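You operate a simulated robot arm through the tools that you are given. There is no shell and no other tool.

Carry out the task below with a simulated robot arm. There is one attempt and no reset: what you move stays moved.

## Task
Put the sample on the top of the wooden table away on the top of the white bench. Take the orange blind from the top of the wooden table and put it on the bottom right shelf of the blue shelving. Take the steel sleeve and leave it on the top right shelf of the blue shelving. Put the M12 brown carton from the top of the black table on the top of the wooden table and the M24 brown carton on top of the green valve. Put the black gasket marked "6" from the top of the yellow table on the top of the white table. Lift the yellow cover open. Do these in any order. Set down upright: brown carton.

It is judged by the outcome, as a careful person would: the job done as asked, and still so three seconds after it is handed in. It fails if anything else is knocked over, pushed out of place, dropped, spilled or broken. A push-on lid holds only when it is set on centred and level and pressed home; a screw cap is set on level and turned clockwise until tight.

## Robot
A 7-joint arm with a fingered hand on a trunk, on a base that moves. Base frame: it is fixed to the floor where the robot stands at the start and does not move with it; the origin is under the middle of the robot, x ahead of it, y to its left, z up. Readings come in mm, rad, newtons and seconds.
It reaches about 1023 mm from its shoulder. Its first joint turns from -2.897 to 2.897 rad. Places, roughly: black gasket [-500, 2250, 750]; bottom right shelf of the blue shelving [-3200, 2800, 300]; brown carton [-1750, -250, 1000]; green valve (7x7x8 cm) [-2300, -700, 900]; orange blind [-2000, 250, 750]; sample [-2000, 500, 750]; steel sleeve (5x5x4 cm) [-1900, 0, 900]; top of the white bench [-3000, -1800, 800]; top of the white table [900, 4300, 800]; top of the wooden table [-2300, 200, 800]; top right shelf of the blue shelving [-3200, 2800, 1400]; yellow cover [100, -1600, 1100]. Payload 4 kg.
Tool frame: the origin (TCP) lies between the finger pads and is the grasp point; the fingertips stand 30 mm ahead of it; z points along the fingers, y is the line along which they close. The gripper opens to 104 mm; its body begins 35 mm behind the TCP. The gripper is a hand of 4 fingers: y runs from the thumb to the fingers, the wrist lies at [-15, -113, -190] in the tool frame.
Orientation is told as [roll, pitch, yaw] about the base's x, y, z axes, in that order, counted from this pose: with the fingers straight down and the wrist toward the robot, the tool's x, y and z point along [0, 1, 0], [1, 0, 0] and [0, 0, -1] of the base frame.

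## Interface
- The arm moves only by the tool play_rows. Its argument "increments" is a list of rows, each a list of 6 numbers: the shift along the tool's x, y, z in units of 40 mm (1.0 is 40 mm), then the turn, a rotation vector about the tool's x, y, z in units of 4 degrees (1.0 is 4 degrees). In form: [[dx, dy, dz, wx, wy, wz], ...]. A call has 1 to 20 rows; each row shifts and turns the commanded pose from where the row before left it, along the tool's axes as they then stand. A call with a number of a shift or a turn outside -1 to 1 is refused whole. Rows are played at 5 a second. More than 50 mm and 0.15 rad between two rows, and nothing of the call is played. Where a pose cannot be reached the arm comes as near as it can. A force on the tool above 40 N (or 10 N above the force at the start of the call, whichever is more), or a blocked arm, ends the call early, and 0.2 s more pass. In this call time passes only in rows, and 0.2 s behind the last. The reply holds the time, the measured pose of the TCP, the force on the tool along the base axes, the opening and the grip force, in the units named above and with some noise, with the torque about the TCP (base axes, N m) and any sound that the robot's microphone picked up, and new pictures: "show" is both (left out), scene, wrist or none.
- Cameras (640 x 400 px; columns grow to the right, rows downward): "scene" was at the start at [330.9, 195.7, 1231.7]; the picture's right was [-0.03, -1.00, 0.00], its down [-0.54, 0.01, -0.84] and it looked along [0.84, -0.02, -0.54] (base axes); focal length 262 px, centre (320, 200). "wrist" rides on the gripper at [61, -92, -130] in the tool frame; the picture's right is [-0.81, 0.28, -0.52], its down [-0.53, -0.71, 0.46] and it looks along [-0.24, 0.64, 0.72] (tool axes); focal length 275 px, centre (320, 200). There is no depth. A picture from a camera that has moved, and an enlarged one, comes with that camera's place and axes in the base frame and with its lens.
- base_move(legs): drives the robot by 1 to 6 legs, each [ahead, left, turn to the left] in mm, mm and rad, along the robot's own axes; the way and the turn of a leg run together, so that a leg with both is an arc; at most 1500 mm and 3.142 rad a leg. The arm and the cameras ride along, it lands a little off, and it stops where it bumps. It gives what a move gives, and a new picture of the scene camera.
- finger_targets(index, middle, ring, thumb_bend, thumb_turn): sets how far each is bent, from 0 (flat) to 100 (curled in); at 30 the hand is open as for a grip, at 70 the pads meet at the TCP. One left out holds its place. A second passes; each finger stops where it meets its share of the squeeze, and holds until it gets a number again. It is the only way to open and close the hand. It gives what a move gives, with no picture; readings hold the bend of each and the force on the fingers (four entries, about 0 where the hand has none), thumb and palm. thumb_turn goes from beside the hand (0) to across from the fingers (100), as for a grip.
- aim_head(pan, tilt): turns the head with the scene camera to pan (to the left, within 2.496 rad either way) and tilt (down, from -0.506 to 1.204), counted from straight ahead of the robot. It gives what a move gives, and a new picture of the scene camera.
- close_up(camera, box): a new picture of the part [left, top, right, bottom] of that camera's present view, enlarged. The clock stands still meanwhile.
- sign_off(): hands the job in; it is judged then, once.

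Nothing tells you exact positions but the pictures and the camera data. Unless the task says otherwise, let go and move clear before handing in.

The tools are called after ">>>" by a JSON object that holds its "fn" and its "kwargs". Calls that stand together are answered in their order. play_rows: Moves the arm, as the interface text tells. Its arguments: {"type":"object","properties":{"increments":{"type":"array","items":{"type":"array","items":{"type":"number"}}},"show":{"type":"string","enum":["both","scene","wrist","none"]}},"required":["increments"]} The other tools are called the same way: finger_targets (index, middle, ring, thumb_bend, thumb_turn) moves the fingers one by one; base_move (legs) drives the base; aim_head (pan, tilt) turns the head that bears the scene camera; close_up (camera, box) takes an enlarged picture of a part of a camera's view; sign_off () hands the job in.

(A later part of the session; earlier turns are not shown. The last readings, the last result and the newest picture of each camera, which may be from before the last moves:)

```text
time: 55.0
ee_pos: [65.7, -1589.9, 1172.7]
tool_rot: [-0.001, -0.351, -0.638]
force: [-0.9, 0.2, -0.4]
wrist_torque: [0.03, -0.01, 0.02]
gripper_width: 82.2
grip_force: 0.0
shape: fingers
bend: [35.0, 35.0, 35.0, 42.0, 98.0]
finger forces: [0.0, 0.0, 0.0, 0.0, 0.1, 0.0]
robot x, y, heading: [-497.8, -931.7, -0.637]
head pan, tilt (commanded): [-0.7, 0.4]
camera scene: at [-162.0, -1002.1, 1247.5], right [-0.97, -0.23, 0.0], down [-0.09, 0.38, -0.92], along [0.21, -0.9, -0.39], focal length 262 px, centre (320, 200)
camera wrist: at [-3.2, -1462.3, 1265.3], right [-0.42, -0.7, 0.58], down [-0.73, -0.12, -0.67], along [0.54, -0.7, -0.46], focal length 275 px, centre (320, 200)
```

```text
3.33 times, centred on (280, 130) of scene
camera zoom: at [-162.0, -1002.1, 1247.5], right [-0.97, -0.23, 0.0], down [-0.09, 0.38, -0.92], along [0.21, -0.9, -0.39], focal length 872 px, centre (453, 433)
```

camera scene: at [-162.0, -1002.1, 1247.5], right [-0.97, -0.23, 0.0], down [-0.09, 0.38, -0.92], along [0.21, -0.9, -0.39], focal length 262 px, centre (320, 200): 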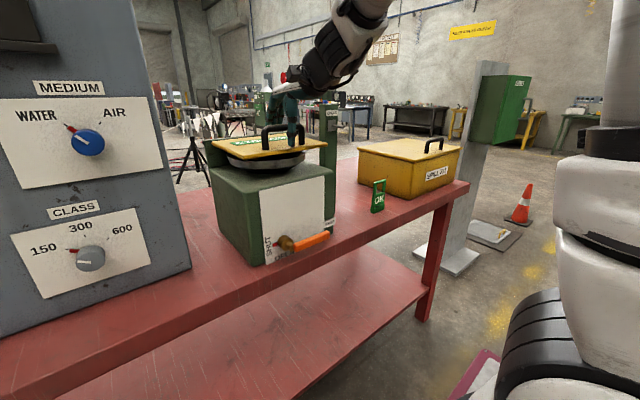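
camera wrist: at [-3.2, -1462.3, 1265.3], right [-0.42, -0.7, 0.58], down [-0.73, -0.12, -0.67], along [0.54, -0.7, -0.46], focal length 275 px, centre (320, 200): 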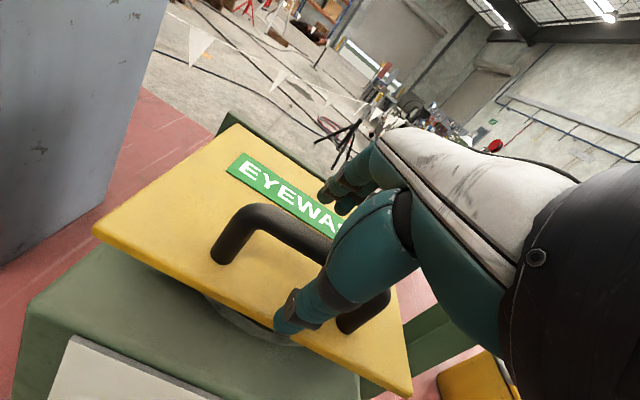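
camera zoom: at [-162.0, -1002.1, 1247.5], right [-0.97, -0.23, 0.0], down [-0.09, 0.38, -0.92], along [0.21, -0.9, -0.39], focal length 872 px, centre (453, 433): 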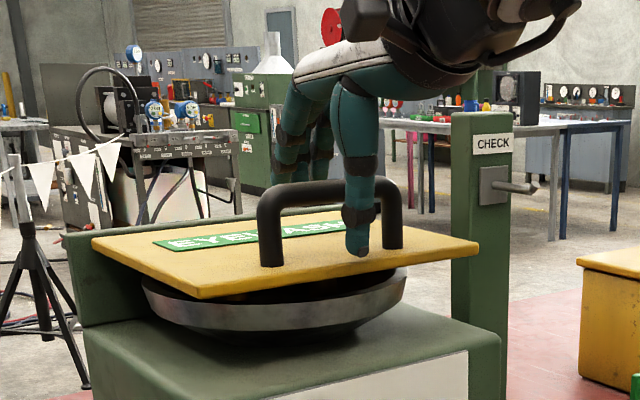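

The thumb is in front of the bar and the fingers behind it. I shift about 8 mm left for centring and close the hand.

>>> {"fn": "play_rows", "kwargs": {"increments": [[0.2, 0, 0.1, 0, 0, 0]], "show": "none"}}

>>> {"fn": "finger_targets", "kwargs": {"index": 68, "middle": 68, "ring": 68, "thumb_bend": 68}}

>>> {"fn": "close_up", "kwargs": {"camera": "scene", "box": [200, 70, 360, 190]}}

>>> {"fn": "close_up", "kwargs": {"camera": "wrist", "box": [180, 140, 440, 360]}}

```text
time: 55.4
ee_pos: [70.4, -1584.9, 1169.4]
tool_rot: [0.0, -0.349, -0.639]
force: [0.1, -0.4, -0.6]
wrist_torque: [-0.02, -0.02, 0.02]
gripper_width: 82.6
grip_force: 0.0
shape: fingers
bend: [35.0, 35.0, 35.0, 42.0, 98.0]
finger forces: [0.1, 0.0, 0.1, 0.0, 0.1, 0.1]
robot x, y, heading: [-498.5, -926.9, -0.64]
head pan, tilt (commanded): [-0.7, 0.4]
```

```text
time: 56.4
ee_pos: [70.7, -1584.8, 1168.8]
tool_rot: [-0.002, -0.349, -0.637]
force: [-0.3, 1.0, -1.0]
wrist_torque: [-0.01, -0.01, 0.03]
gripper_width: 8.6
grip_force: 0.6
shape: fingers
bend: [68.0, 68.0, 68.0, 66.0, 98.0]
finger forces: [0.1, 0.1, 0.1, 0.0, 1.8, 0.1]
robot x, y, heading: [-499.2, -928.0, -0.636]
head pan, tilt (commanded): [-0.7, 0.4]
```

```text
3.33 times, centred on (280, 130) of scene
camera zoom: at [-161.9, -1002.2, 1247.5], right [-0.97, -0.23, 0.0], down [-0.09, 0.38, -0.92], along [0.21, -0.9, -0.39], focal length 872 px, centre (453, 433)
```

zoom: 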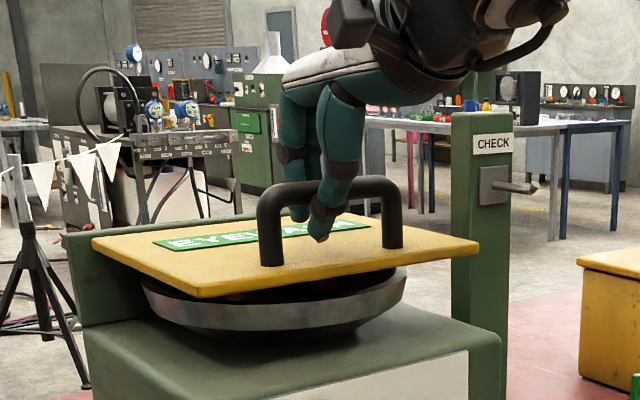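

```text
1.82 times, centred on (310, 250) of wrist
camera zoom: at [2.3, -1456.9, 1262.1], right [-0.42, -0.7, 0.58], down [-0.73, -0.12, -0.67], along [0.54, -0.7, -0.46], focal length 500 px, centre (338, 109)
```

zoom: 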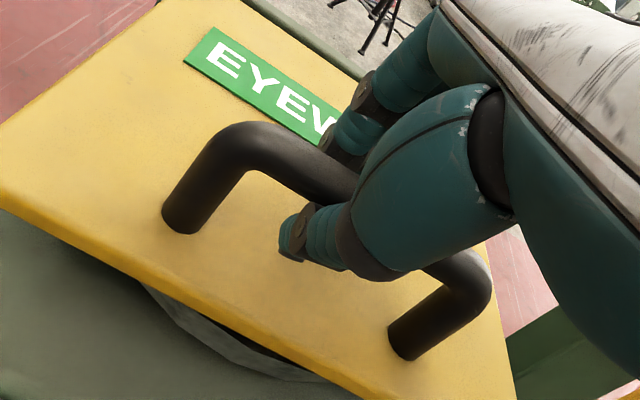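

>>> {"fn": "finger_targets", "kwargs": {"index": 80, "middle": 80, "ring": 80, "thumb_bend": 70}}

```text
time: 57.4
ee_pos: [71.7, -1585.1, 1168.6]
tool_rot: [0.002, -0.349, -0.637]
force: [6.2, -4.8, -2.6]
wrist_torque: [0.13, -0.09, 0.13]
gripper_width: 0.5
grip_force: 8.0
shape: fingers
bend: [79.0, 80.0, 79.0, 67.0, 97.0]
finger forces: [0.2, 1.2, 6.3, 0.0, 7.7, 0.0]
robot x, y, heading: [-497.5, -927.3, -0.634]
head pan, tilt (commanded): [-0.7, 0.4]
```

The hand now grips the bar at about 8 N. I start lifting along the lid's arc in small steps and watch the forces.

>>> {"fn": "play_rows", "kwargs": {"increments": [[0, 0.27, -0.32, 0.8, 0, 0], [0, 0.28, -0.31, 0.8, 0, 0]], "show": "both"}}

```text
time: 58.0
ee_pos: [80.5, -1593.5, 1198.6]
tool_rot: [0.002, -0.236, -0.64]
force: [3.3, -3.8, -3.6]
wrist_torque: [0.19, -0.09, 0.07]
gripper_width: 0.3
grip_force: 8.7
shape: fingers
bend: [79.0, 80.0, 79.0, 67.0, 97.0]
finger forces: [0.2, 1.4, 7.0, 0.0, 9.2, 0.0]
robot x, y, heading: [-495.1, -925.4, -0.636]
head pan, tilt (commanded): [-0.7, 0.4]
camera scene: at [-161.7, -1002.5, 1247.4], right [-0.97, -0.23, 0.0], down [-0.09, 0.38, -0.92], along [0.21, -0.9, -0.39], focal length 262 px, centre (320, 200)
camera wrist: at [21.8, -1471.3, 1306.6], right [-0.37, -0.74, 0.57], down [-0.79, -0.08, -0.61], along [0.49, -0.67, -0.55], focal length 275 px, centre (320, 200)
```

scene: 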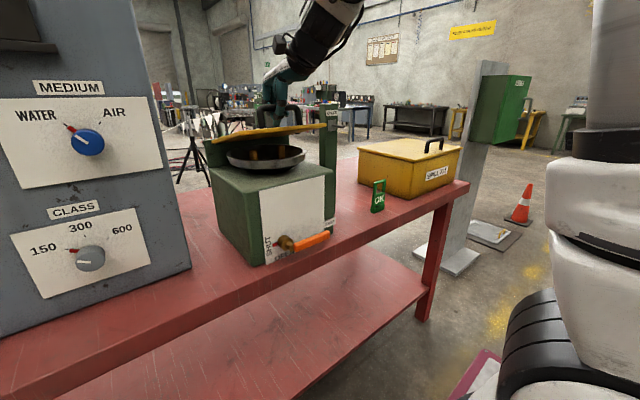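
wrist: 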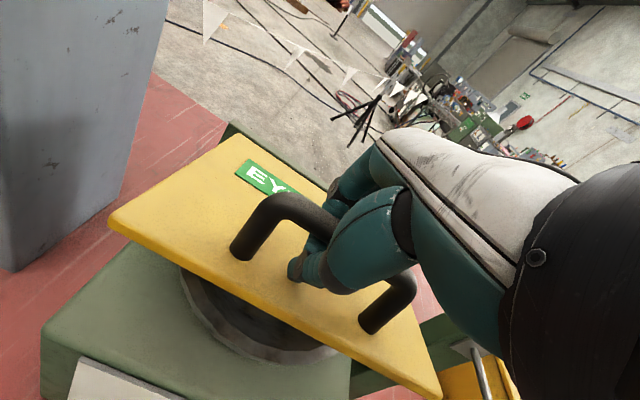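

The lid is coming up with the handle. I continue the arc to about 50°.

>>> {"fn": "play_rows", "kwargs": {"increments": [[0, 0.29, -0.305, 0.6, 0, 0], [0, 0.29, -0.305, 0.6, 0, 0], [0, 0.32, -0.27, 0.6, 0, 0], [0, 0.32, -0.27, 0.6, 0, 0], [0, 0.34, -0.245, 0.6, 0, 0], [0, 0.34, -0.245, 0.6, 0, 0], [0, 0.36, -0.21, 0.6, 0, 0], [0, 0.36, -0.21, 0.6, 0, 0]], "show": "both"}}

```text
time: 59.8
ee_pos: [158.0, -1650.5, 1288.3]
tool_rot: [0.0, 0.1, -0.639]
force: [-0.7, -5.0, -9.1]
wrist_torque: [0.21, -0.03, 0.06]
gripper_width: 1.0
grip_force: 4.4
shape: fingers
bend: [79.0, 80.0, 79.0, 67.0, 97.0]
finger forces: [1.7, 0.5, 6.7, 0.1, 0.0, 0.0]
robot x, y, heading: [-498.7, -930.9, -0.638]
head pan, tilt (commanded): [-0.7, 0.4]
camera scene: at [-161.7, -1002.7, 1247.4], right [-0.97, -0.23, 0.0], down [-0.09, 0.38, -0.92], along [0.21, -0.9, -0.39], focal length 262 px, centre (320, 200)
camera wrist: at [131.9, -1553.6, 1429.1], right [-0.22, -0.84, 0.49], down [-0.92, 0.02, -0.38], along [0.31, -0.53, -0.79], focal length 275 px, centre (320, 200)
```

scene: 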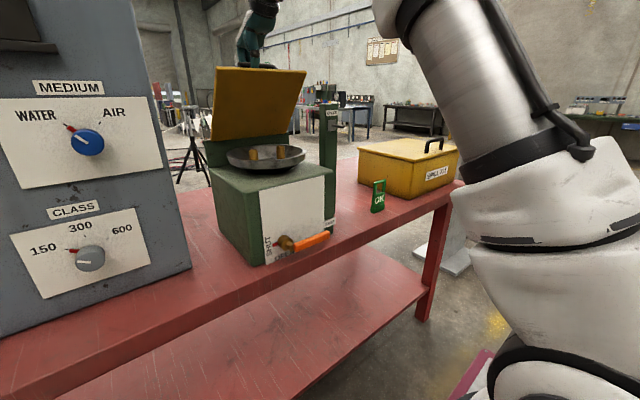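
wrist: 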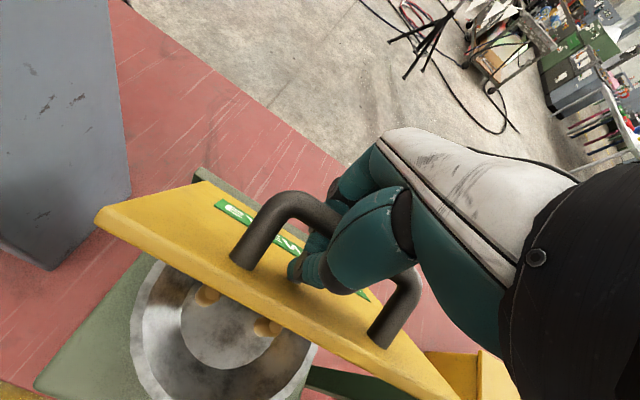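

The lid is open past 50° and follows well. I continue toward 90°.

>>> {"fn": "play_rows", "kwargs": {"increments": [[0, 0.376, -0.19, 0.4, 0, 0], [0, 0.376, -0.19, 0.4, 0, 0], [0, 0.395, -0.14, 0.4, 0, 0], [0, 0.395, -0.14, 0.4, 0, 0], [0, 0.41, -0.09, 0.3, 0, 0], [0, 0.41, -0.09, 0.3, 0, 0]], "show": "both"}}

```text
time: 61.2
ee_pos: [189.3, -1666.5, 1279.5]
tool_rot: [0.001, 0.242, -0.636]
force: [-1.7, -1.5, -0.3]
wrist_torque: [0.02, 0.0, 0.06]
gripper_width: 1.5
grip_force: 1.2
shape: fingers
bend: [79.0, 80.0, 80.0, 67.0, 98.0]
finger forces: [0.0, 0.0, 0.0, 0.1, 2.5, 0.0]
out of reach, approached as far as the arm can: row 3, 4, 5, 6
robot x, y, heading: [-498.3, -925.8, -0.636]
head pan, tilt (commanded): [-0.7, 0.4]
camera scene: at [-161.8, -1002.4, 1247.5], right [-0.97, -0.23, 0.0], down [-0.09, 0.38, -0.92], along [0.21, -0.9, -0.39], focal length 262 px, centre (320, 200)
camera wrist: at [178.4, -1582.9, 1429.6], right [-0.17, -0.88, 0.44], down [-0.96, 0.05, -0.27], along [0.22, -0.47, -0.86], focal length 275 px, centre (320, 200)
```

scene: 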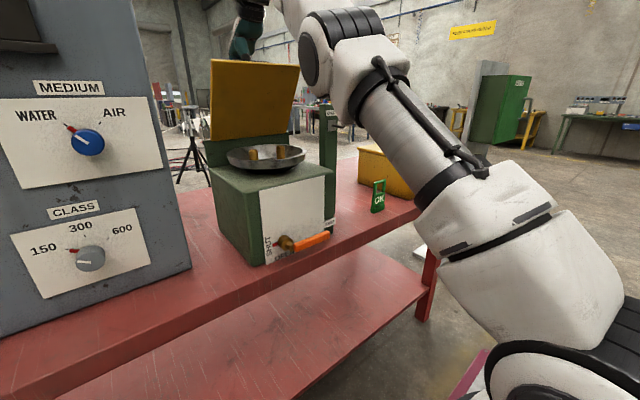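
wrist: 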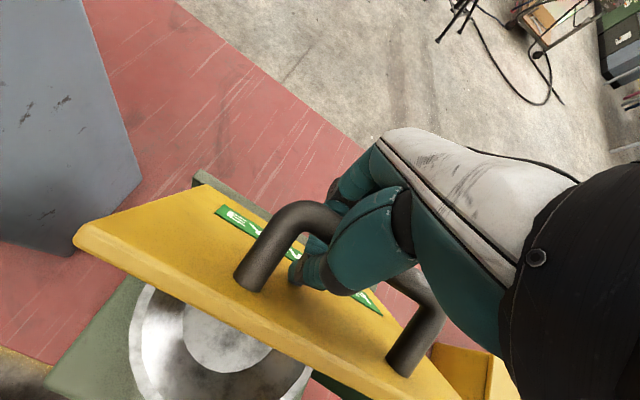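

The arm is near its reach limit, so I let the base push ahead gently by 70 mm with the bar still caged, which swings the lid further.

>>> {"fn": "base_move", "kwargs": {"legs": [[70, 0, 0]]}}

>>> {"fn": "close_up", "kwargs": {"camera": "wrist", "box": [60, 120, 460, 400]}}

```text
time: 62.2
ee_pos: [244.8, -1708.9, 1280.7]
tool_rot: [0.001, 0.24, -0.64]
force: [-3.6, -6.1, 4.0]
wrist_torque: [0.27, -0.1, 0.13]
gripper_width: 1.7
grip_force: 4.6
shape: fingers
bend: [79.0, 80.0, 80.0, 66.0, 99.0]
finger forces: [0.1, 0.0, 0.1, 0.0, 8.5, 0.1]
robot x, y, heading: [-438.8, -970.3, -0.631]
head pan, tilt (commanded): [-0.7, 0.4]
camera scene: at [-105.9, -1044.2, 1247.6], right [-0.97, -0.23, 0.0], down [-0.09, 0.38, -0.92], along [0.21, -0.9, -0.39], focal length 262 px, centre (320, 200)
```

scene: 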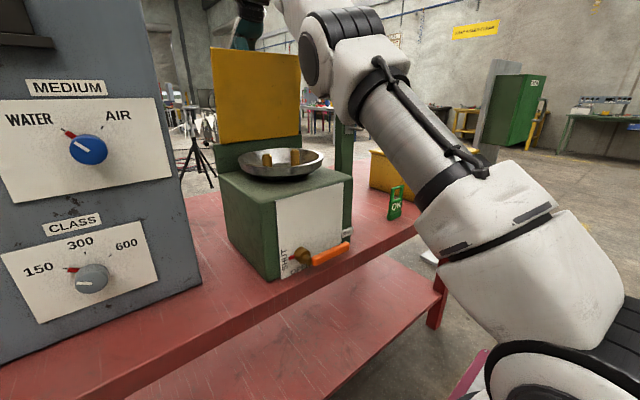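

```text
1.43 times, centred on (260, 260) of wrist
camera zoom: at [234.0, -1624.9, 1430.1], right [-0.17, -0.88, 0.44], down [-0.96, 0.05, -0.27], along [0.22, -0.47, -0.86], focal length 393 px, centre (406, 114)
```

zoom: 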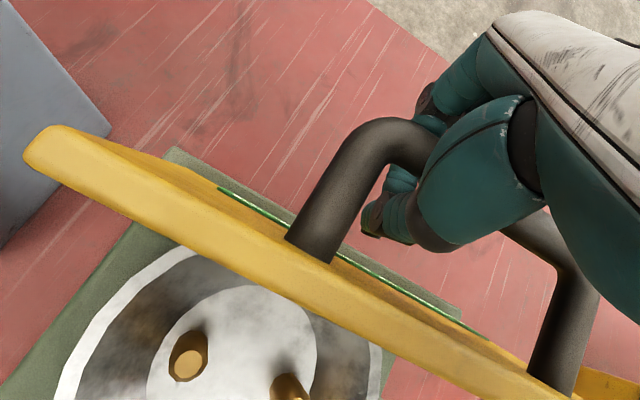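

The lid stands about vertical. I push a little further so it passes its balance point.

>>> {"fn": "base_move", "kwargs": {"legs": [[35, 0, 0]]}}

>>> {"fn": "close_up", "kwargs": {"camera": "wrist", "box": [60, 120, 460, 400]}}

```text
time: 63.1
ee_pos: [272.7, -1731.8, 1281.2]
tool_rot: [-0.001, 0.242, -0.639]
force: [-5.2, -5.7, -3.9]
wrist_torque: [0.06, -0.19, 0.16]
gripper_width: 1.9
grip_force: 4.4
shape: fingers
bend: [79.0, 80.0, 80.0, 66.0, 99.0]
finger forces: [0.1, 0.1, 0.0, 0.0, 8.6, 0.0]
robot x, y, heading: [-412.1, -990.8, -0.641]
head pan, tilt (commanded): [-0.7, 0.4]
camera scene: at [-77.4, -1065.5, 1247.5], right [-0.97, -0.23, 0.0], down [-0.09, 0.38, -0.92], along [0.21, -0.9, -0.39], focal length 262 px, centre (320, 200)
```

scene: 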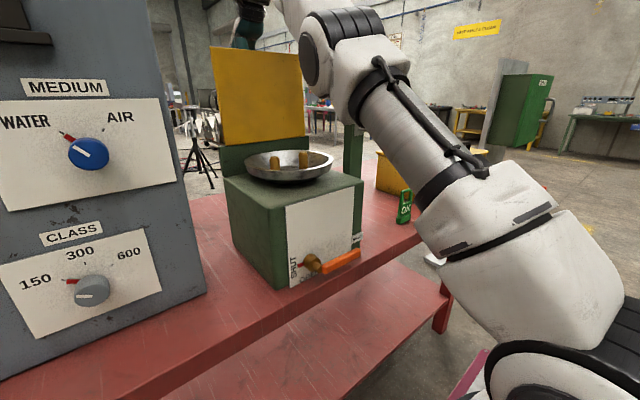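

```text
1.43 times, centred on (260, 260) of wrist
camera zoom: at [262.2, -1646.6, 1429.7], right [-0.17, -0.88, 0.44], down [-0.96, 0.05, -0.27], along [0.22, -0.47, -0.86], focal length 393 px, centre (406, 114)
```

zoom: 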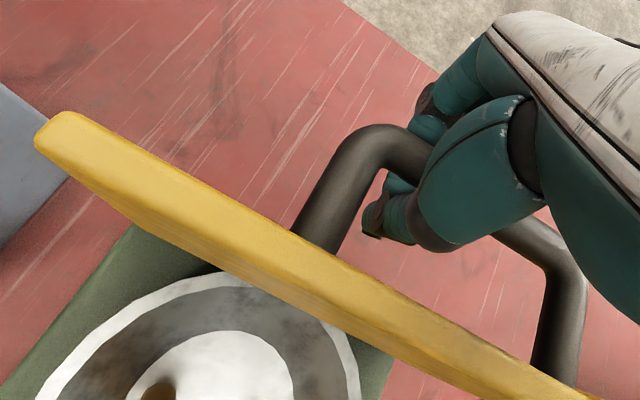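

>>> {"fn": "play_rows", "kwargs": {"increments": [[0, -0.1, 0.35, 0, 0, 0]], "show": "none"}}

>>> {"fn": "base_move", "kwargs": {"legs": [[40, 0, 0]]}}

>>> {"fn": "close_up", "kwargs": {"camera": "wrist", "box": [60, 120, 460, 400]}}

```text
time: 63.5
ee_pos: [265.7, -1728.4, 1269.5]
tool_rot: [-0.001, 0.24, -0.64]
force: [-5.0, -10.4, 8.1]
wrist_torque: [0.6, -0.1, 0.24]
gripper_width: 2.3
grip_force: 6.2
shape: fingers
bend: [79.0, 80.0, 80.0, 66.0, 99.0]
finger forces: [0.1, 0.1, 0.0, 0.0, 11.8, 0.0]
robot x, y, heading: [-413.3, -989.0, -0.64]
head pan, tilt (commanded): [-0.7, 0.4]
```

```text
time: 64.5
ee_pos: [294.0, -1751.0, 1266.1]
tool_rot: [-0.001, 0.255, -0.64]
force: [-20.9, 13.4, -3.7]
wrist_torque: [-0.42, -0.65, 0.14]
gripper_width: 8.2
grip_force: 13.9
shape: fingers
bend: [80.0, 80.0, 80.0, 64.0, 97.0]
finger forces: [0.1, 0.0, 0.0, 0.0, 27.9, 0.0]
robot x, y, heading: [-381.1, -1017.5, -0.64]
head pan, tilt (commanded): [-0.7, 0.4]
stopped in leg 1: the force on the tool passed its limit at 42 N (the readings are from after the stop); the commanded pose is now the measured one
camera scene: at [-45.5, -1089.2, 1247.8], right [-0.97, -0.23, 0.0], down [-0.09, 0.38, -0.92], along [0.21, -0.9, -0.39], focal length 262 px, centre (320, 200)
```

scene: 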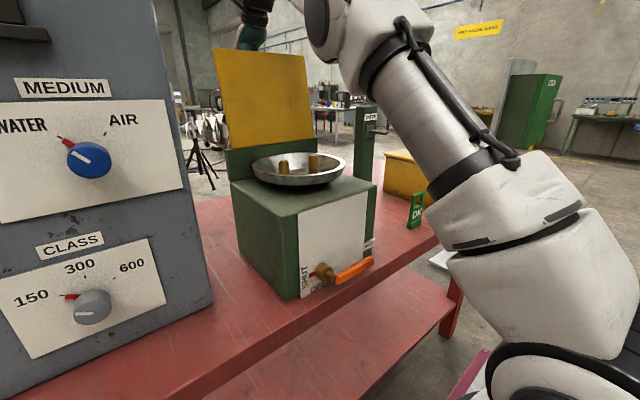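

```text
1.43 times, centred on (260, 260) of wrist
camera zoom: at [286.0, -1666.7, 1417.2], right [-0.17, -0.89, 0.43], down [-0.96, 0.05, -0.26], along [0.21, -0.46, -0.86], focal length 393 px, centre (406, 114)
```

zoom: 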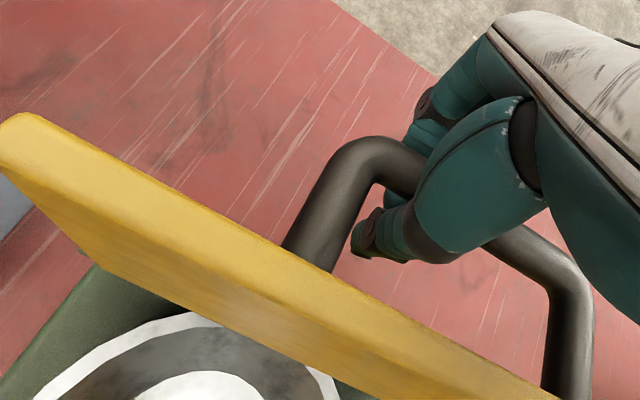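

The lid has reached its end stop, leaning back past vertical. I release carefully (fingers away from the bar, thumb slightly) and rise straight out along the lid.

>>> {"fn": "finger_targets", "kwargs": {"index": 30, "middle": 30, "ring": 30, "thumb_bend": 57}}

>>> {"fn": "play_rows", "kwargs": {"increments": [[0, 0.05, -0.3, 0, 0, 0], [0, 0.05, -0.3, 0, 0, 0]], "show": "both"}}

```text
time: 65.5
ee_pos: [296.0, -1752.0, 1267.8]
tool_rot: [-0.002, 0.25, -0.639]
force: [-11.1, 5.0, 1.6]
wrist_torque: [-0.08, -0.34, 0.14]
gripper_width: 76.4
grip_force: 7.7
shape: fingers
bend: [30.0, 30.0, 30.0, 55.0, 98.0]
finger forces: [0.0, 0.0, 0.0, 0.0, 16.1, 0.0]
robot x, y, heading: [-380.5, -1010.2, -0.641]
head pan, tilt (commanded): [-0.7, 0.4]
```

```text
time: 66.2
ee_pos: [298.3, -1753.6, 1282.8]
tool_rot: [-0.002, 0.253, -0.64]
force: [-7.7, 3.6, -3.6]
wrist_torque: [-0.12, -0.22, 0.1]
gripper_width: 78.6
grip_force: 5.4
shape: fingers
bend: [30.0, 30.0, 30.0, 51.0, 98.0]
finger forces: [0.0, 0.0, 0.0, 0.0, 8.9, 0.0]
out of reach, approached as far as the arm can: row 2
robot x, y, heading: [-381.1, -1013.9, -0.638]
head pan, tilt (commanded): [-0.7, 0.4]
camera scene: at [-44.6, -1089.7, 1247.6], right [-0.97, -0.23, 0.0], down [-0.09, 0.38, -0.92], along [0.21, -0.9, -0.39], focal length 262 px, centre (320, 200)
camera wrist: at [290.4, -1669.1, 1434.0], right [-0.17, -0.89, 0.43], down [-0.96, 0.05, -0.26], along [0.21, -0.46, -0.86], focal length 275 px, centre (320, 200)
```

scene: 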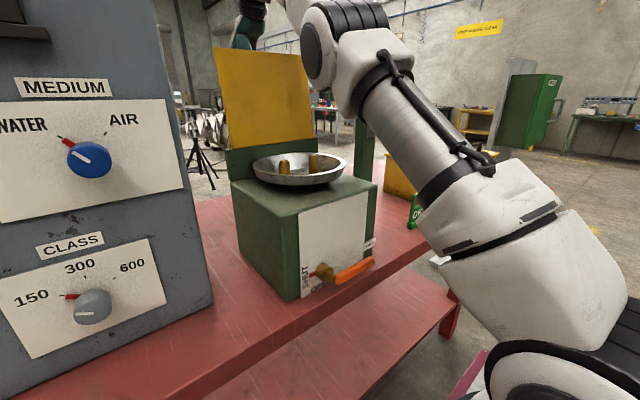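
wrist: 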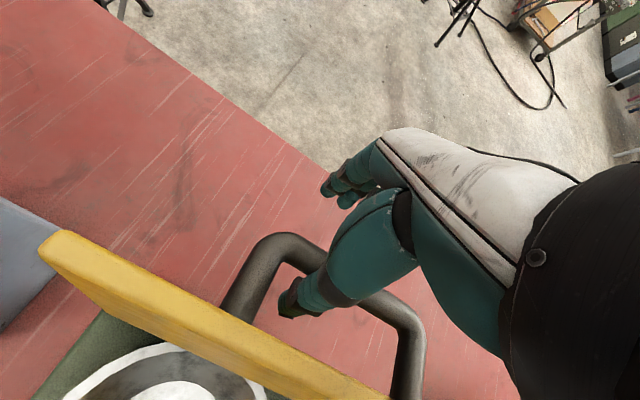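

>>> {"fn": "play_rows", "kwargs": {"increments": [[0, -0.1, -0.1, -1, 0, 0], [0, -0.1, -0.2, -1, 0, 0], [0, -0.1, -0.3, -1, 0, 0]], "show": "wrist"}}

```text
time: 67.0
ee_pos: [292.6, -1748.8, 1308.5]
tool_rot: [-0.002, 0.046, -0.64]
force: [0.5, -0.9, -1.2]
wrist_torque: [0.04, -0.01, -0.01]
gripper_width: 70.3
grip_force: 0.1
shape: fingers
bend: [30.0, 30.0, 30.0, 56.0, 98.0]
finger forces: [0.0, 0.1, 0.1, 0.0, 0.0, 0.0]
robot x, y, heading: [-378.2, -1012.4, -0.641]
head pan, tilt (commanded): [-0.7, 0.4]
camera wrist: at [260.7, -1647.1, 1444.5], right [-0.24, -0.83, 0.51], down [-0.91, 0.01, -0.42], along [0.35, -0.56, -0.75], focal length 275 px, centre (320, 200)
```

wrist: 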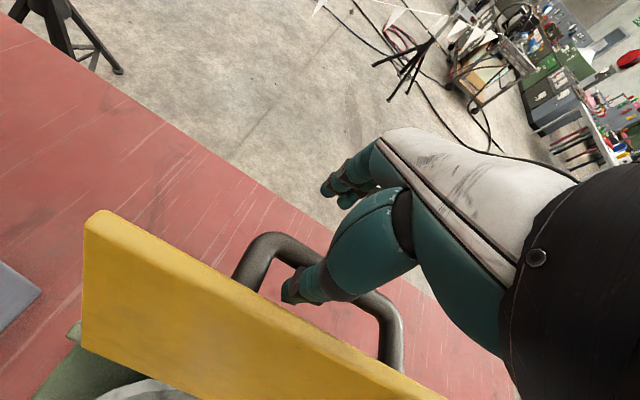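

>>> {"fn": "play_rows", "kwargs": {"increments": [[0, 0, -0.5, -0.5, 0, 0], [0, 0, -0.5, -0.5, 0, 0], [0, 0, -0.5, -0.5, 0, 0], [0, 0, -0.5, -0.5, 0, 0]], "show": "both"}}

```text
time: 68.0
ee_pos: [292.3, -1749.6, 1388.8]
tool_rot: [-0.001, -0.098, -0.638]
force: [-0.5, 0.6, 0.7]
wrist_torque: [-0.01, -0.03, 0.0]
gripper_width: 70.0
grip_force: 0.0
shape: fingers
bend: [30.0, 30.0, 30.0, 56.0, 98.0]
finger forces: [0.1, 0.0, 0.0, 0.1, 0.0, 0.1]
robot x, y, heading: [-380.2, -1016.3, -0.639]
head pan, tilt (commanded): [-0.7, 0.4]
camera scene: at [-44.3, -1089.8, 1247.5], right [-0.97, -0.23, 0.0], down [-0.09, 0.38, -0.92], along [0.21, -0.9, -0.39], focal length 262 px, centre (320, 200)
camera wrist: at [244.9, -1635.7, 1511.5], right [-0.3, -0.78, 0.54], down [-0.85, -0.03, -0.52], along [0.43, -0.62, -0.66], focal length 275 px, centre (320, 200)
```

scene: 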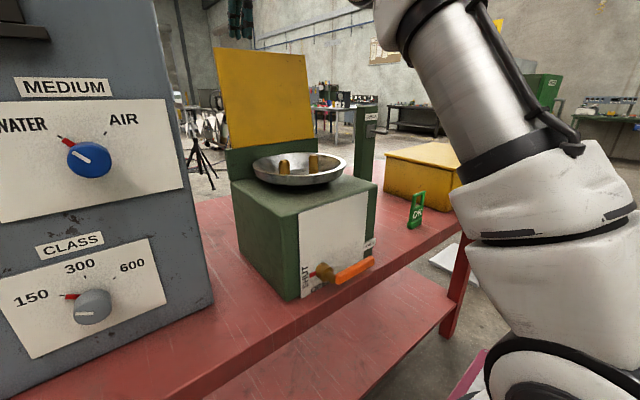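
wrist: 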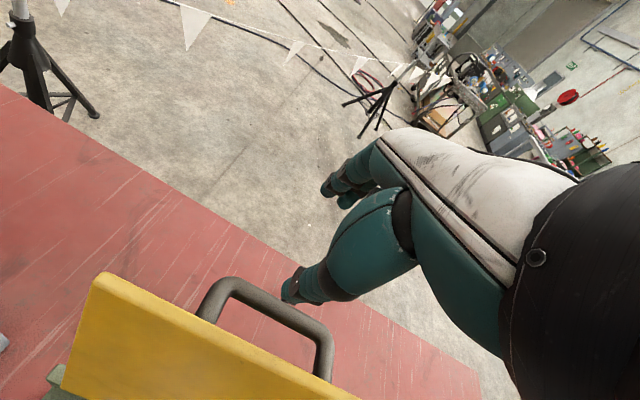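

The cover stays open by itself. I pull the hand back toward the robot at this height and then back the base to the middle of the aisle.

>>> {"fn": "play_rows", "kwargs": {"increments": [[0, -1, -0.1, 0, 0, 0], [0, -1, -0.1, 0, 0, 0], [0, -1, -0.1, 0, 0, 0], [0, -1, -0.1, 0, 0, 0], [0, -1, -0.1, 0, 0, 0], [0, -1, -0.1, 0, 0, 0], [0, -1, -0.1, 0, 0, 0], [0, -1, -0.1, 0, 0, 0], [0, -1, -0.1, 0, 0, 0], [0, -1, -0.1, 0, 0, 0]], "show": "none"}}

>>> {"fn": "base_move", "kwargs": {"legs": [[-300, 0, 0]]}}

>>> {"fn": "close_up", "kwargs": {"camera": "scene", "box": [180, 60, 380, 220]}}

```text
time: 70.2
ee_pos: [-30.8, -1507.5, 1390.0]
tool_rot: [-0.001, -0.095, -0.639]
force: [0.4, -0.8, 0.0]
wrist_torque: [0.02, 0.02, 0.02]
gripper_width: 70.3
grip_force: 0.3
shape: fingers
bend: [30.0, 30.0, 30.0, 56.0, 98.0]
finger forces: [0.0, 0.0, 0.0, 0.0, 0.1, 0.0]
robot x, y, heading: [-381.9, -1015.8, -0.638]
head pan, tilt (commanded): [-0.7, 0.4]
```

```text
time: 72.2
ee_pos: [-270.3, -1328.1, 1391.2]
tool_rot: [-0.001, -0.095, -0.637]
force: [0.3, 0.3, -0.3]
wrist_torque: [0.01, -0.04, -0.03]
gripper_width: 70.2
grip_force: 0.0
shape: fingers
bend: [30.0, 30.0, 30.0, 56.0, 98.0]
finger forces: [0.0, 0.0, 0.0, 0.0, 0.1, 0.0]
robot x, y, heading: [-620.0, -839.7, -0.637]
head pan, tilt (commanded): [-0.7, 0.4]
camera scene: at [-285.7, -910.0, 1247.5], right [-0.97, -0.23, 0.0], down [-0.09, 0.38, -0.92], along [0.21, -0.9, -0.39], focal length 262 px, centre (320, 200)
```

scene: 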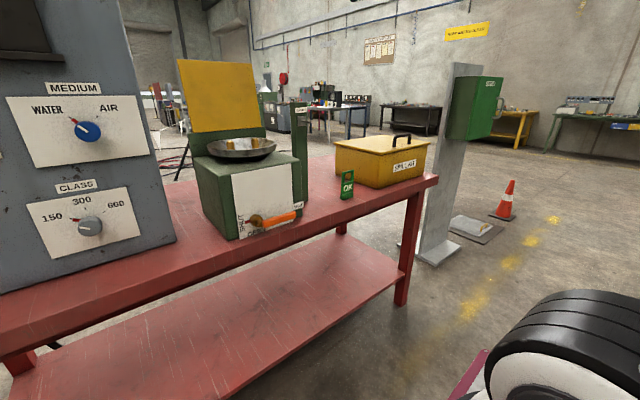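

```text
2.50 times, centred on (280, 140) of scene
camera zoom: at [-285.7, -910.0, 1247.5], right [-0.97, -0.23, 0.0], down [-0.09, 0.38, -0.92], along [0.21, -0.9, -0.39], focal length 654 px, centre (420, 350)
```

zoom: 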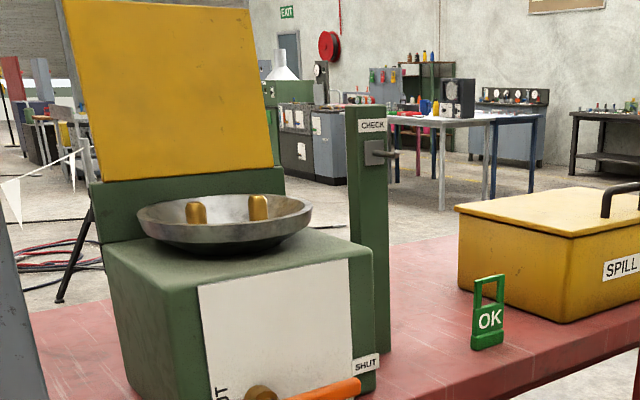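

The cover is open and steady. Now I turn around to face the black table.

>>> {"fn": "base_move", "kwargs": {"legs": [[0, 0, 3.14]]}}

>>> {"fn": "aim_head", "kwargs": {"pan": -0.3, "tilt": 0.4}}

>>> {"fn": "aim_head", "kwargs": {"pan": 0.5, "tilt": 0.4}}

```text
time: 79.9
ee_pos: [-953.4, -330.4, 1391.0]
tool_rot: [-0.001, -0.095, 2.467]
force: [-0.2, -0.2, 0.6]
wrist_torque: [0.0, 0.0, 0.02]
gripper_width: 70.1
grip_force: 0.1
shape: fingers
bend: [30.0, 30.0, 30.0, 56.0, 98.0]
finger forces: [0.1, 0.0, 0.0, 0.1, 0.0, 0.0]
robot x, y, heading: [-621.1, -834.2, 2.47]
head pan, tilt (commanded): [-0.7, 0.4]
camera scene: at [-949.7, -753.9, 1247.5], right [0.98, 0.2, 0.0], down [0.08, -0.38, -0.92], along [-0.18, 0.9, -0.39], focal length 262 px, centre (320, 200)
```

scene: 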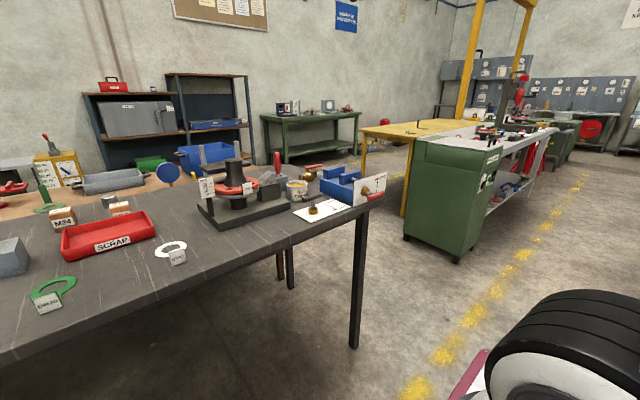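

```text
time: 80.7
ee_pos: [-952.7, -331.7, 1390.9]
tool_rot: [-0.001, -0.097, 2.469]
force: [-0.1, 0.4, 0.1]
wrist_torque: [0.04, -0.01, -0.02]
gripper_width: 70.3
grip_force: 0.1
shape: fingers
bend: [30.0, 30.0, 30.0, 56.0, 98.0]
finger forces: [0.0, 0.0, 0.1, 0.0, 0.0, 0.1]
robot x, y, heading: [-620.9, -835.9, 2.47]
head pan, tilt (commanded): [-0.3, 0.4]
camera scene: at [-983.6, -768.1, 1247.5], right [0.83, 0.56, 0.0], down [0.22, -0.32, -0.92], along [-0.52, 0.76, -0.39], focal length 262 px, centre (320, 200)
```

scene: 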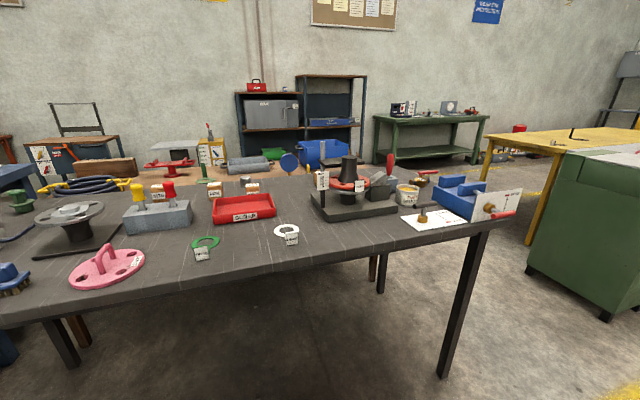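

```text
time: 81.9
ee_pos: [-952.4, -332.6, 1391.1]
tool_rot: [-0.003, -0.095, 2.468]
force: [-0.2, 0.3, -0.4]
wrist_torque: [-0.03, -0.02, 0.01]
gripper_width: 70.2
grip_force: 0.2
shape: fingers
bend: [30.0, 30.0, 30.0, 56.0, 98.0]
finger forces: [0.0, 0.1, 0.1, 0.1, 0.1, 0.1]
robot x, y, heading: [-621.2, -836.6, 2.465]
head pan, tilt (commanded): [0.499, 0.4]
camera scene: at [-1022.8, -828.6, 1247.5], right [0.17, 0.98, 0.0], down [0.38, -0.07, -0.92], along [-0.91, 0.16, -0.39], focal length 262 px, centre (320, 200)
```

scene: 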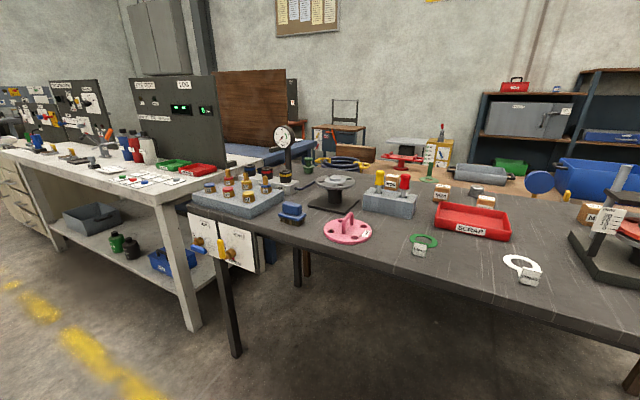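

>>> {"fn": "close_up", "kwargs": {"camera": "scene", "box": [180, 120, 440, 270]}}

>>> {"fn": "close_up", "kwargs": {"camera": "scene", "box": [400, 110, 640, 300]}}

>>> {"fn": "close_up", "kwargs": {"camera": "scene", "box": [0, 90, 260, 280]}}

>>> {"fn": "aim_head", "kwargs": {"pan": -0.3, "tilt": 0.4}}

>>> {"fn": "close_up", "kwargs": {"camera": "scene", "box": [100, 120, 340, 270]}}

>>> {"fn": "close_up", "kwargs": {"camera": "scene", "box": [300, 120, 540, 270]}}

```text
2.46 times, centred on (310, 195) of scene
camera zoom: at [-1022.8, -828.6, 1247.5], right [0.17, 0.98, 0.0], down [0.38, -0.07, -0.92], along [-0.91, 0.16, -0.39], focal length 644 px, centre (345, 212)
```

zoom: 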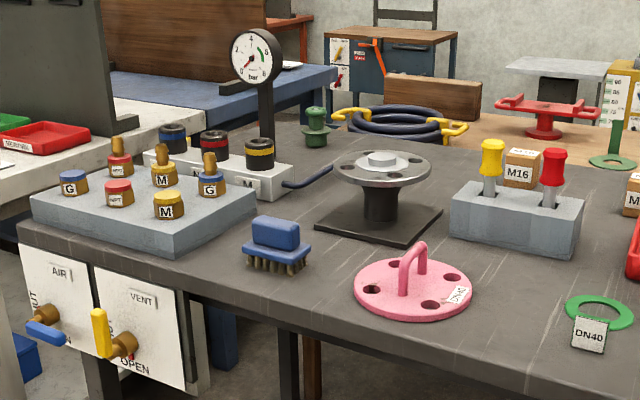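

```text
2.11 times, centred on (520, 205) of scene
camera zoom: at [-1022.8, -828.6, 1247.5], right [0.17, 0.98, 0.0], down [0.38, -0.07, -0.92], along [-0.91, 0.16, -0.39], focal length 551 px, centre (-101, 190)
```

zoom: 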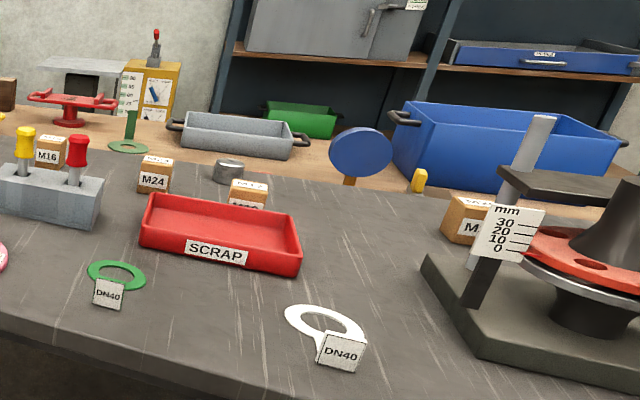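

```text
2.11 times, centred on (130, 185) of scene
camera zoom: at [-1022.8, -828.6, 1247.5], right [0.17, 0.98, 0.0], down [0.38, -0.07, -0.92], along [-0.91, 0.16, -0.39], focal length 551 px, centre (720, 232)
```

zoom: 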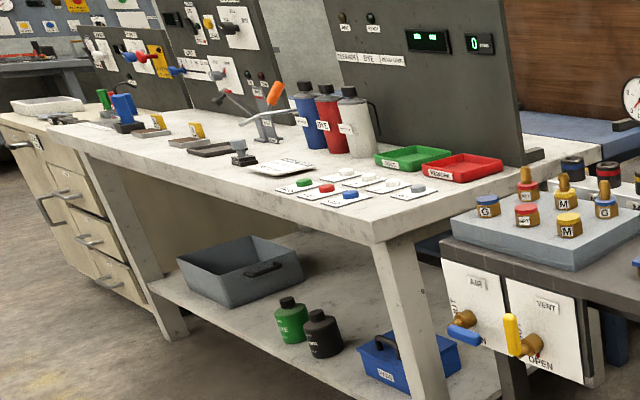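

```text
time: 83.0
ee_pos: [-952.6, -331.2, 1390.7]
tool_rot: [-0.003, -0.096, 2.469]
force: [0.3, 0.1, 0.6]
wrist_torque: [0.0, -0.02, -0.03]
gripper_width: 70.2
grip_force: 0.1
shape: fingers
bend: [30.0, 30.0, 30.0, 56.0, 98.0]
finger forces: [0.1, 0.1, 0.0, 0.0, 0.0, 0.0]
robot x, y, heading: [-621.7, -838.5, 2.463]
head pan, tilt (commanded): [-0.3, 0.4]
camera scene: at [-983.7, -768.2, 1247.5], right [0.83, 0.56, 0.0], down [0.22, -0.32, -0.92], along [-0.52, 0.76, -0.39], focal length 262 px, centre (320, 200)
```

scene: 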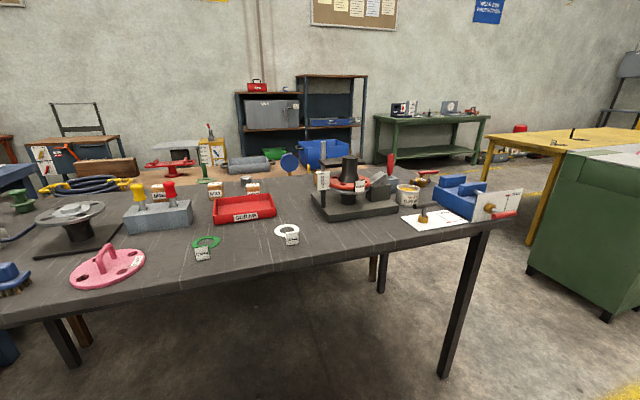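

```text
2.67 times, centred on (220, 195) of scene
camera zoom: at [-983.7, -768.2, 1247.5], right [0.83, 0.56, 0.0], down [0.22, -0.32, -0.92], along [-0.52, 0.76, -0.39], focal length 697 px, centre (587, 213)
```

zoom: 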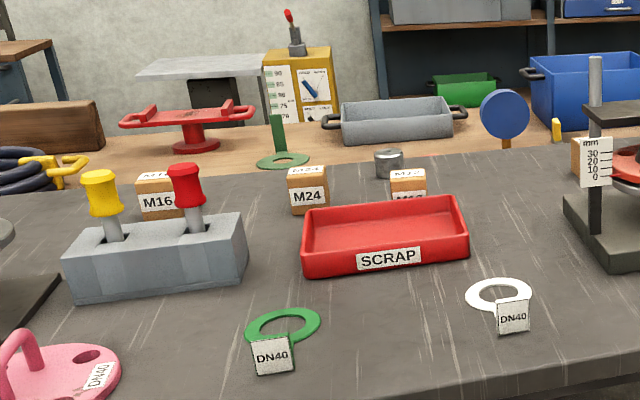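

```text
2.67 times, centred on (420, 195) of scene
camera zoom: at [-983.7, -768.2, 1247.5], right [0.83, 0.56, 0.0], down [0.22, -0.32, -0.92], along [-0.52, 0.76, -0.39], focal length 697 px, centre (53, 213)
```

zoom: 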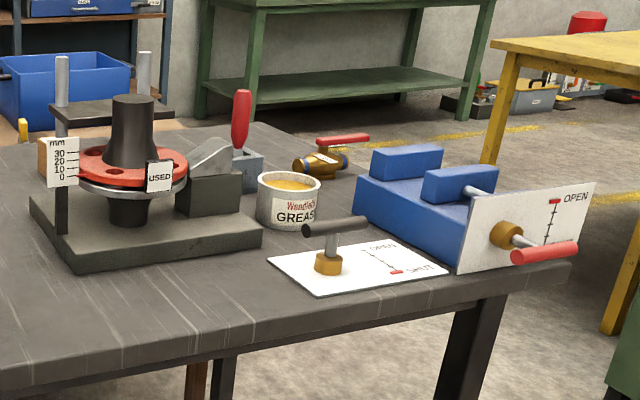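

I found the cartons M16, M24, M12 (behind the red SCRAP tray) and M20, the grey steel sleeve behind M12, and the green valve at the far left corner of the black table. I move so that the arm faces M24.

>>> {"fn": "base_move", "kwargs": {"legs": [[0, 0, 0.03], [0, 430, 0], [270, 0, 0]]}}

>>> {"fn": "aim_head", "kwargs": {"pan": -0.35, "tilt": 0.5}}

>>> {"fn": "close_up", "kwargs": {"camera": "wrist", "box": [0, 0, 640, 400]}}

```text
time: 87.5
ee_pos: [-1444.1, -523.2, 1390.0]
tool_rot: [-0.001, -0.096, 2.5]
force: [-1.4, 0.4, 0.9]
wrist_torque: [0.0, 0.02, 0.02]
gripper_width: 70.1
grip_force: 0.1
shape: fingers
bend: [30.0, 30.0, 30.0, 56.0, 98.0]
finger forces: [0.0, 0.0, 0.0, 0.0, 0.0, 0.1]
robot x, y, heading: [-1095.5, -1016.1, 2.498]
head pan, tilt (commanded): [-0.3, 0.4]
camera scene: at [-1460.4, -961.4, 1247.5], right [0.81, 0.59, 0.0], down [0.23, -0.31, -0.92], along [-0.54, 0.74, -0.39], focal length 262 px, centre (320, 200)
```

scene: 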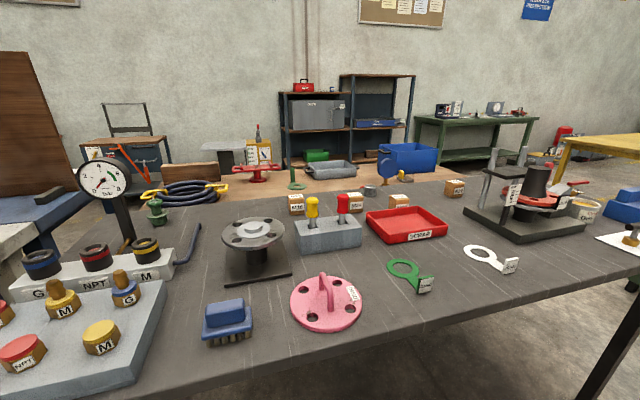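

```text
time: 88.2
ee_pos: [-1443.0, -523.9, 1392.0]
tool_rot: [-0.002, -0.095, 2.501]
force: [-0.6, -0.2, -1.2]
wrist_torque: [-0.01, 0.01, -0.01]
gripper_width: 70.1
grip_force: 0.1
shape: fingers
bend: [30.0, 30.0, 30.0, 56.0, 98.0]
finger forces: [0.0, 0.0, 0.0, 0.1, 0.0, 0.0]
robot x, y, heading: [-1096.7, -1014.4, 2.502]
head pan, tilt (commanded): [-0.351, 0.499]
camera scene: at [-1455.6, -960.2, 1238.4], right [0.84, 0.55, 0.0], down [0.26, -0.4, -0.88], along [-0.48, 0.74, -0.48], focal length 262 px, centre (320, 200)
```

scene: 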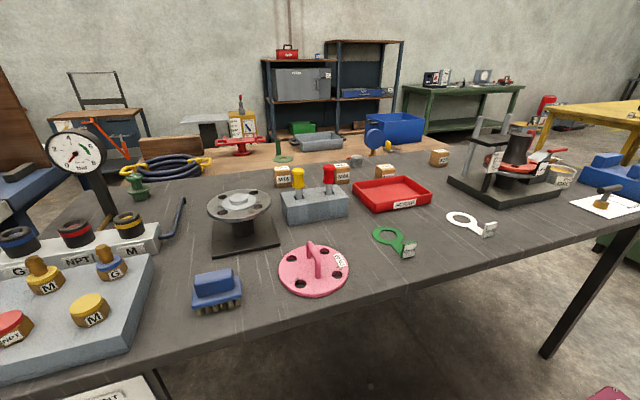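

```text
1.00 times, centred on (320, 200) of wrist (not enlarged: the box is as wide or as high as the picture)
camera zoom: at [-1396.7, -634.3, 1513.0], right [0.31, 0.78, 0.54], down [0.85, 0.03, -0.52], along [-0.42, 0.62, -0.66], focal length 275 px, centre (320, 200)
```

zoom: 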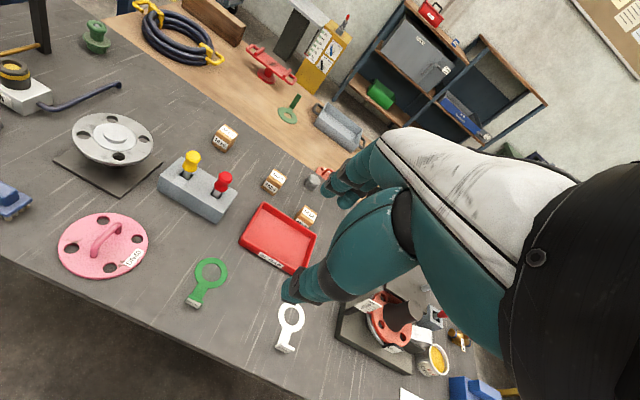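

>>> {"fn": "close_up", "kwargs": {"camera": "wrist", "box": [190, 100, 350, 240]}}

>>> {"fn": "close_up", "kwargs": {"camera": "scene", "box": [240, 130, 480, 250]}}

>>> {"fn": "close_up", "kwargs": {"camera": "wrist", "box": [60, 0, 340, 160]}}

>>> {"fn": "close_up", "kwargs": {"camera": "scene", "box": [80, 120, 280, 220]}}

```text
2.86 times, centred on (270, 170) of wrist
camera zoom: at [-1396.7, -634.3, 1513.0], right [0.31, 0.78, 0.54], down [0.85, 0.03, -0.52], along [-0.42, 0.62, -0.66], focal length 786 px, centre (463, 286)
```

zoom: 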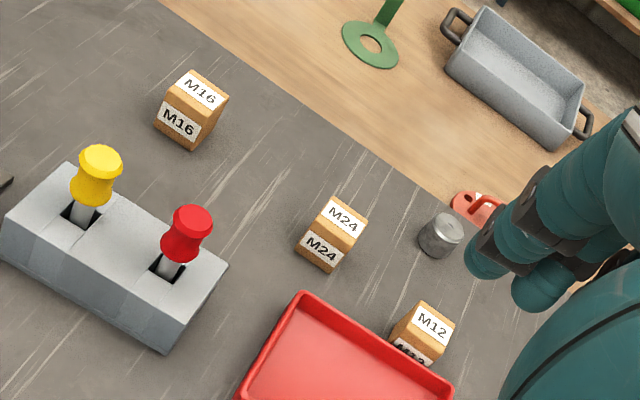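

```text
2.67 times, centred on (360, 190) of scene
camera zoom: at [-1455.6, -960.2, 1238.4], right [0.84, 0.55, 0.0], down [0.26, -0.4, -0.88], along [-0.48, 0.74, -0.48], focal length 697 px, centre (213, 227)
```

zoom: 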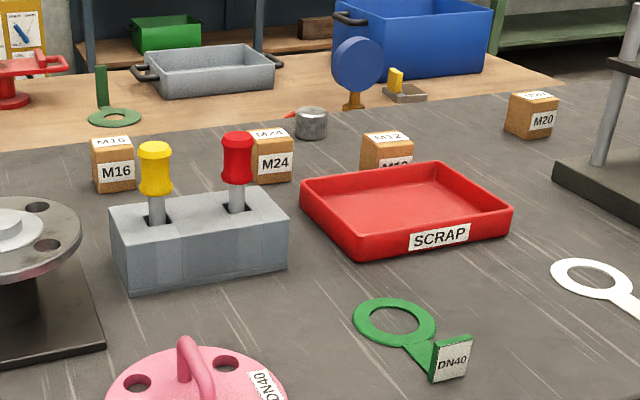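

```text
2.29 times, centred on (200, 80) of wrist
camera zoom: at [-1396.7, -634.3, 1513.0], right [0.31, 0.78, 0.54], down [0.85, 0.03, -0.52], along [-0.42, 0.62, -0.66], focal length 629 px, centre (594, 474)
```

zoom: 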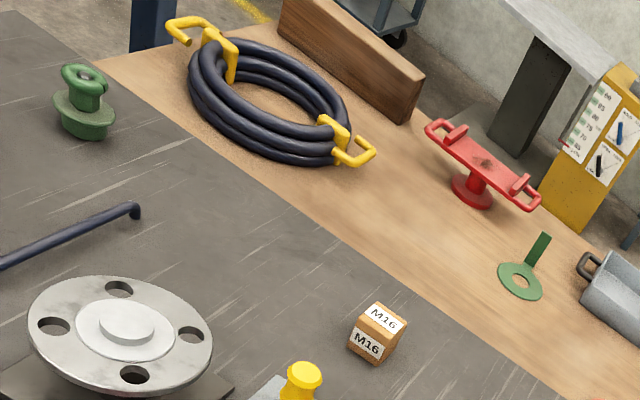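

```text
3.20 times, centred on (180, 170) of scene
camera zoom: at [-1455.6, -960.2, 1238.4], right [0.84, 0.55, 0.0], down [0.26, -0.4, -0.88], along [-0.48, 0.74, -0.48], focal length 837 px, centre (768, 296)
```

zoom: 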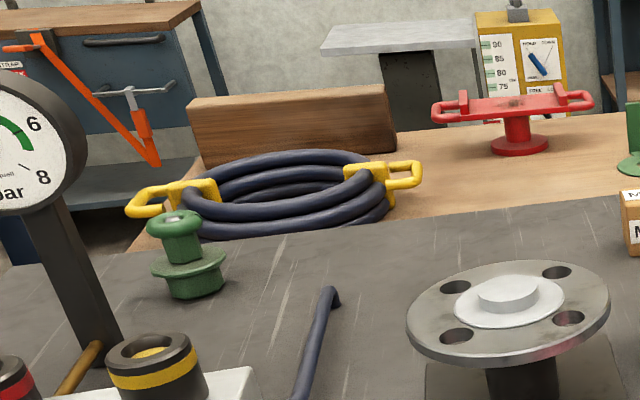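

>>> {"fn": "close_up", "kwargs": {"camera": "wrist", "box": [256, 160, 320, 230]}}

>>> {"fn": "close_up", "kwargs": {"camera": "scene", "box": [310, 140, 390, 200]}}

```text
5.71 times, centred on (288, 195) of wrist
camera zoom: at [-1396.7, -634.3, 1513.0], right [0.31, 0.78, 0.54], down [0.85, 0.03, -0.52], along [-0.42, 0.62, -0.66], focal length 1573 px, centre (503, 229)
```

zoom: 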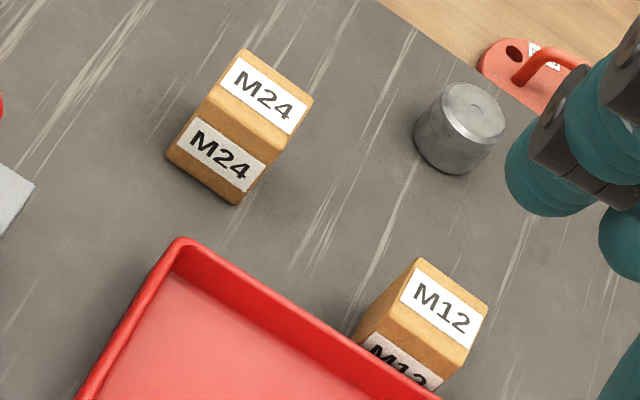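

```text
6.67 times, centred on (350, 170) of scene
camera zoom: at [-1455.6, -960.2, 1238.4], right [0.84, 0.55, 0.0], down [0.26, -0.4, -0.88], along [-0.48, 0.74, -0.48], focal length 1744 px, centre (120, 400)
```

zoom: 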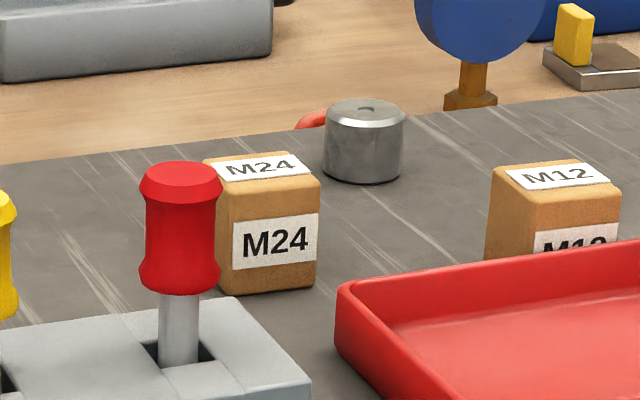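

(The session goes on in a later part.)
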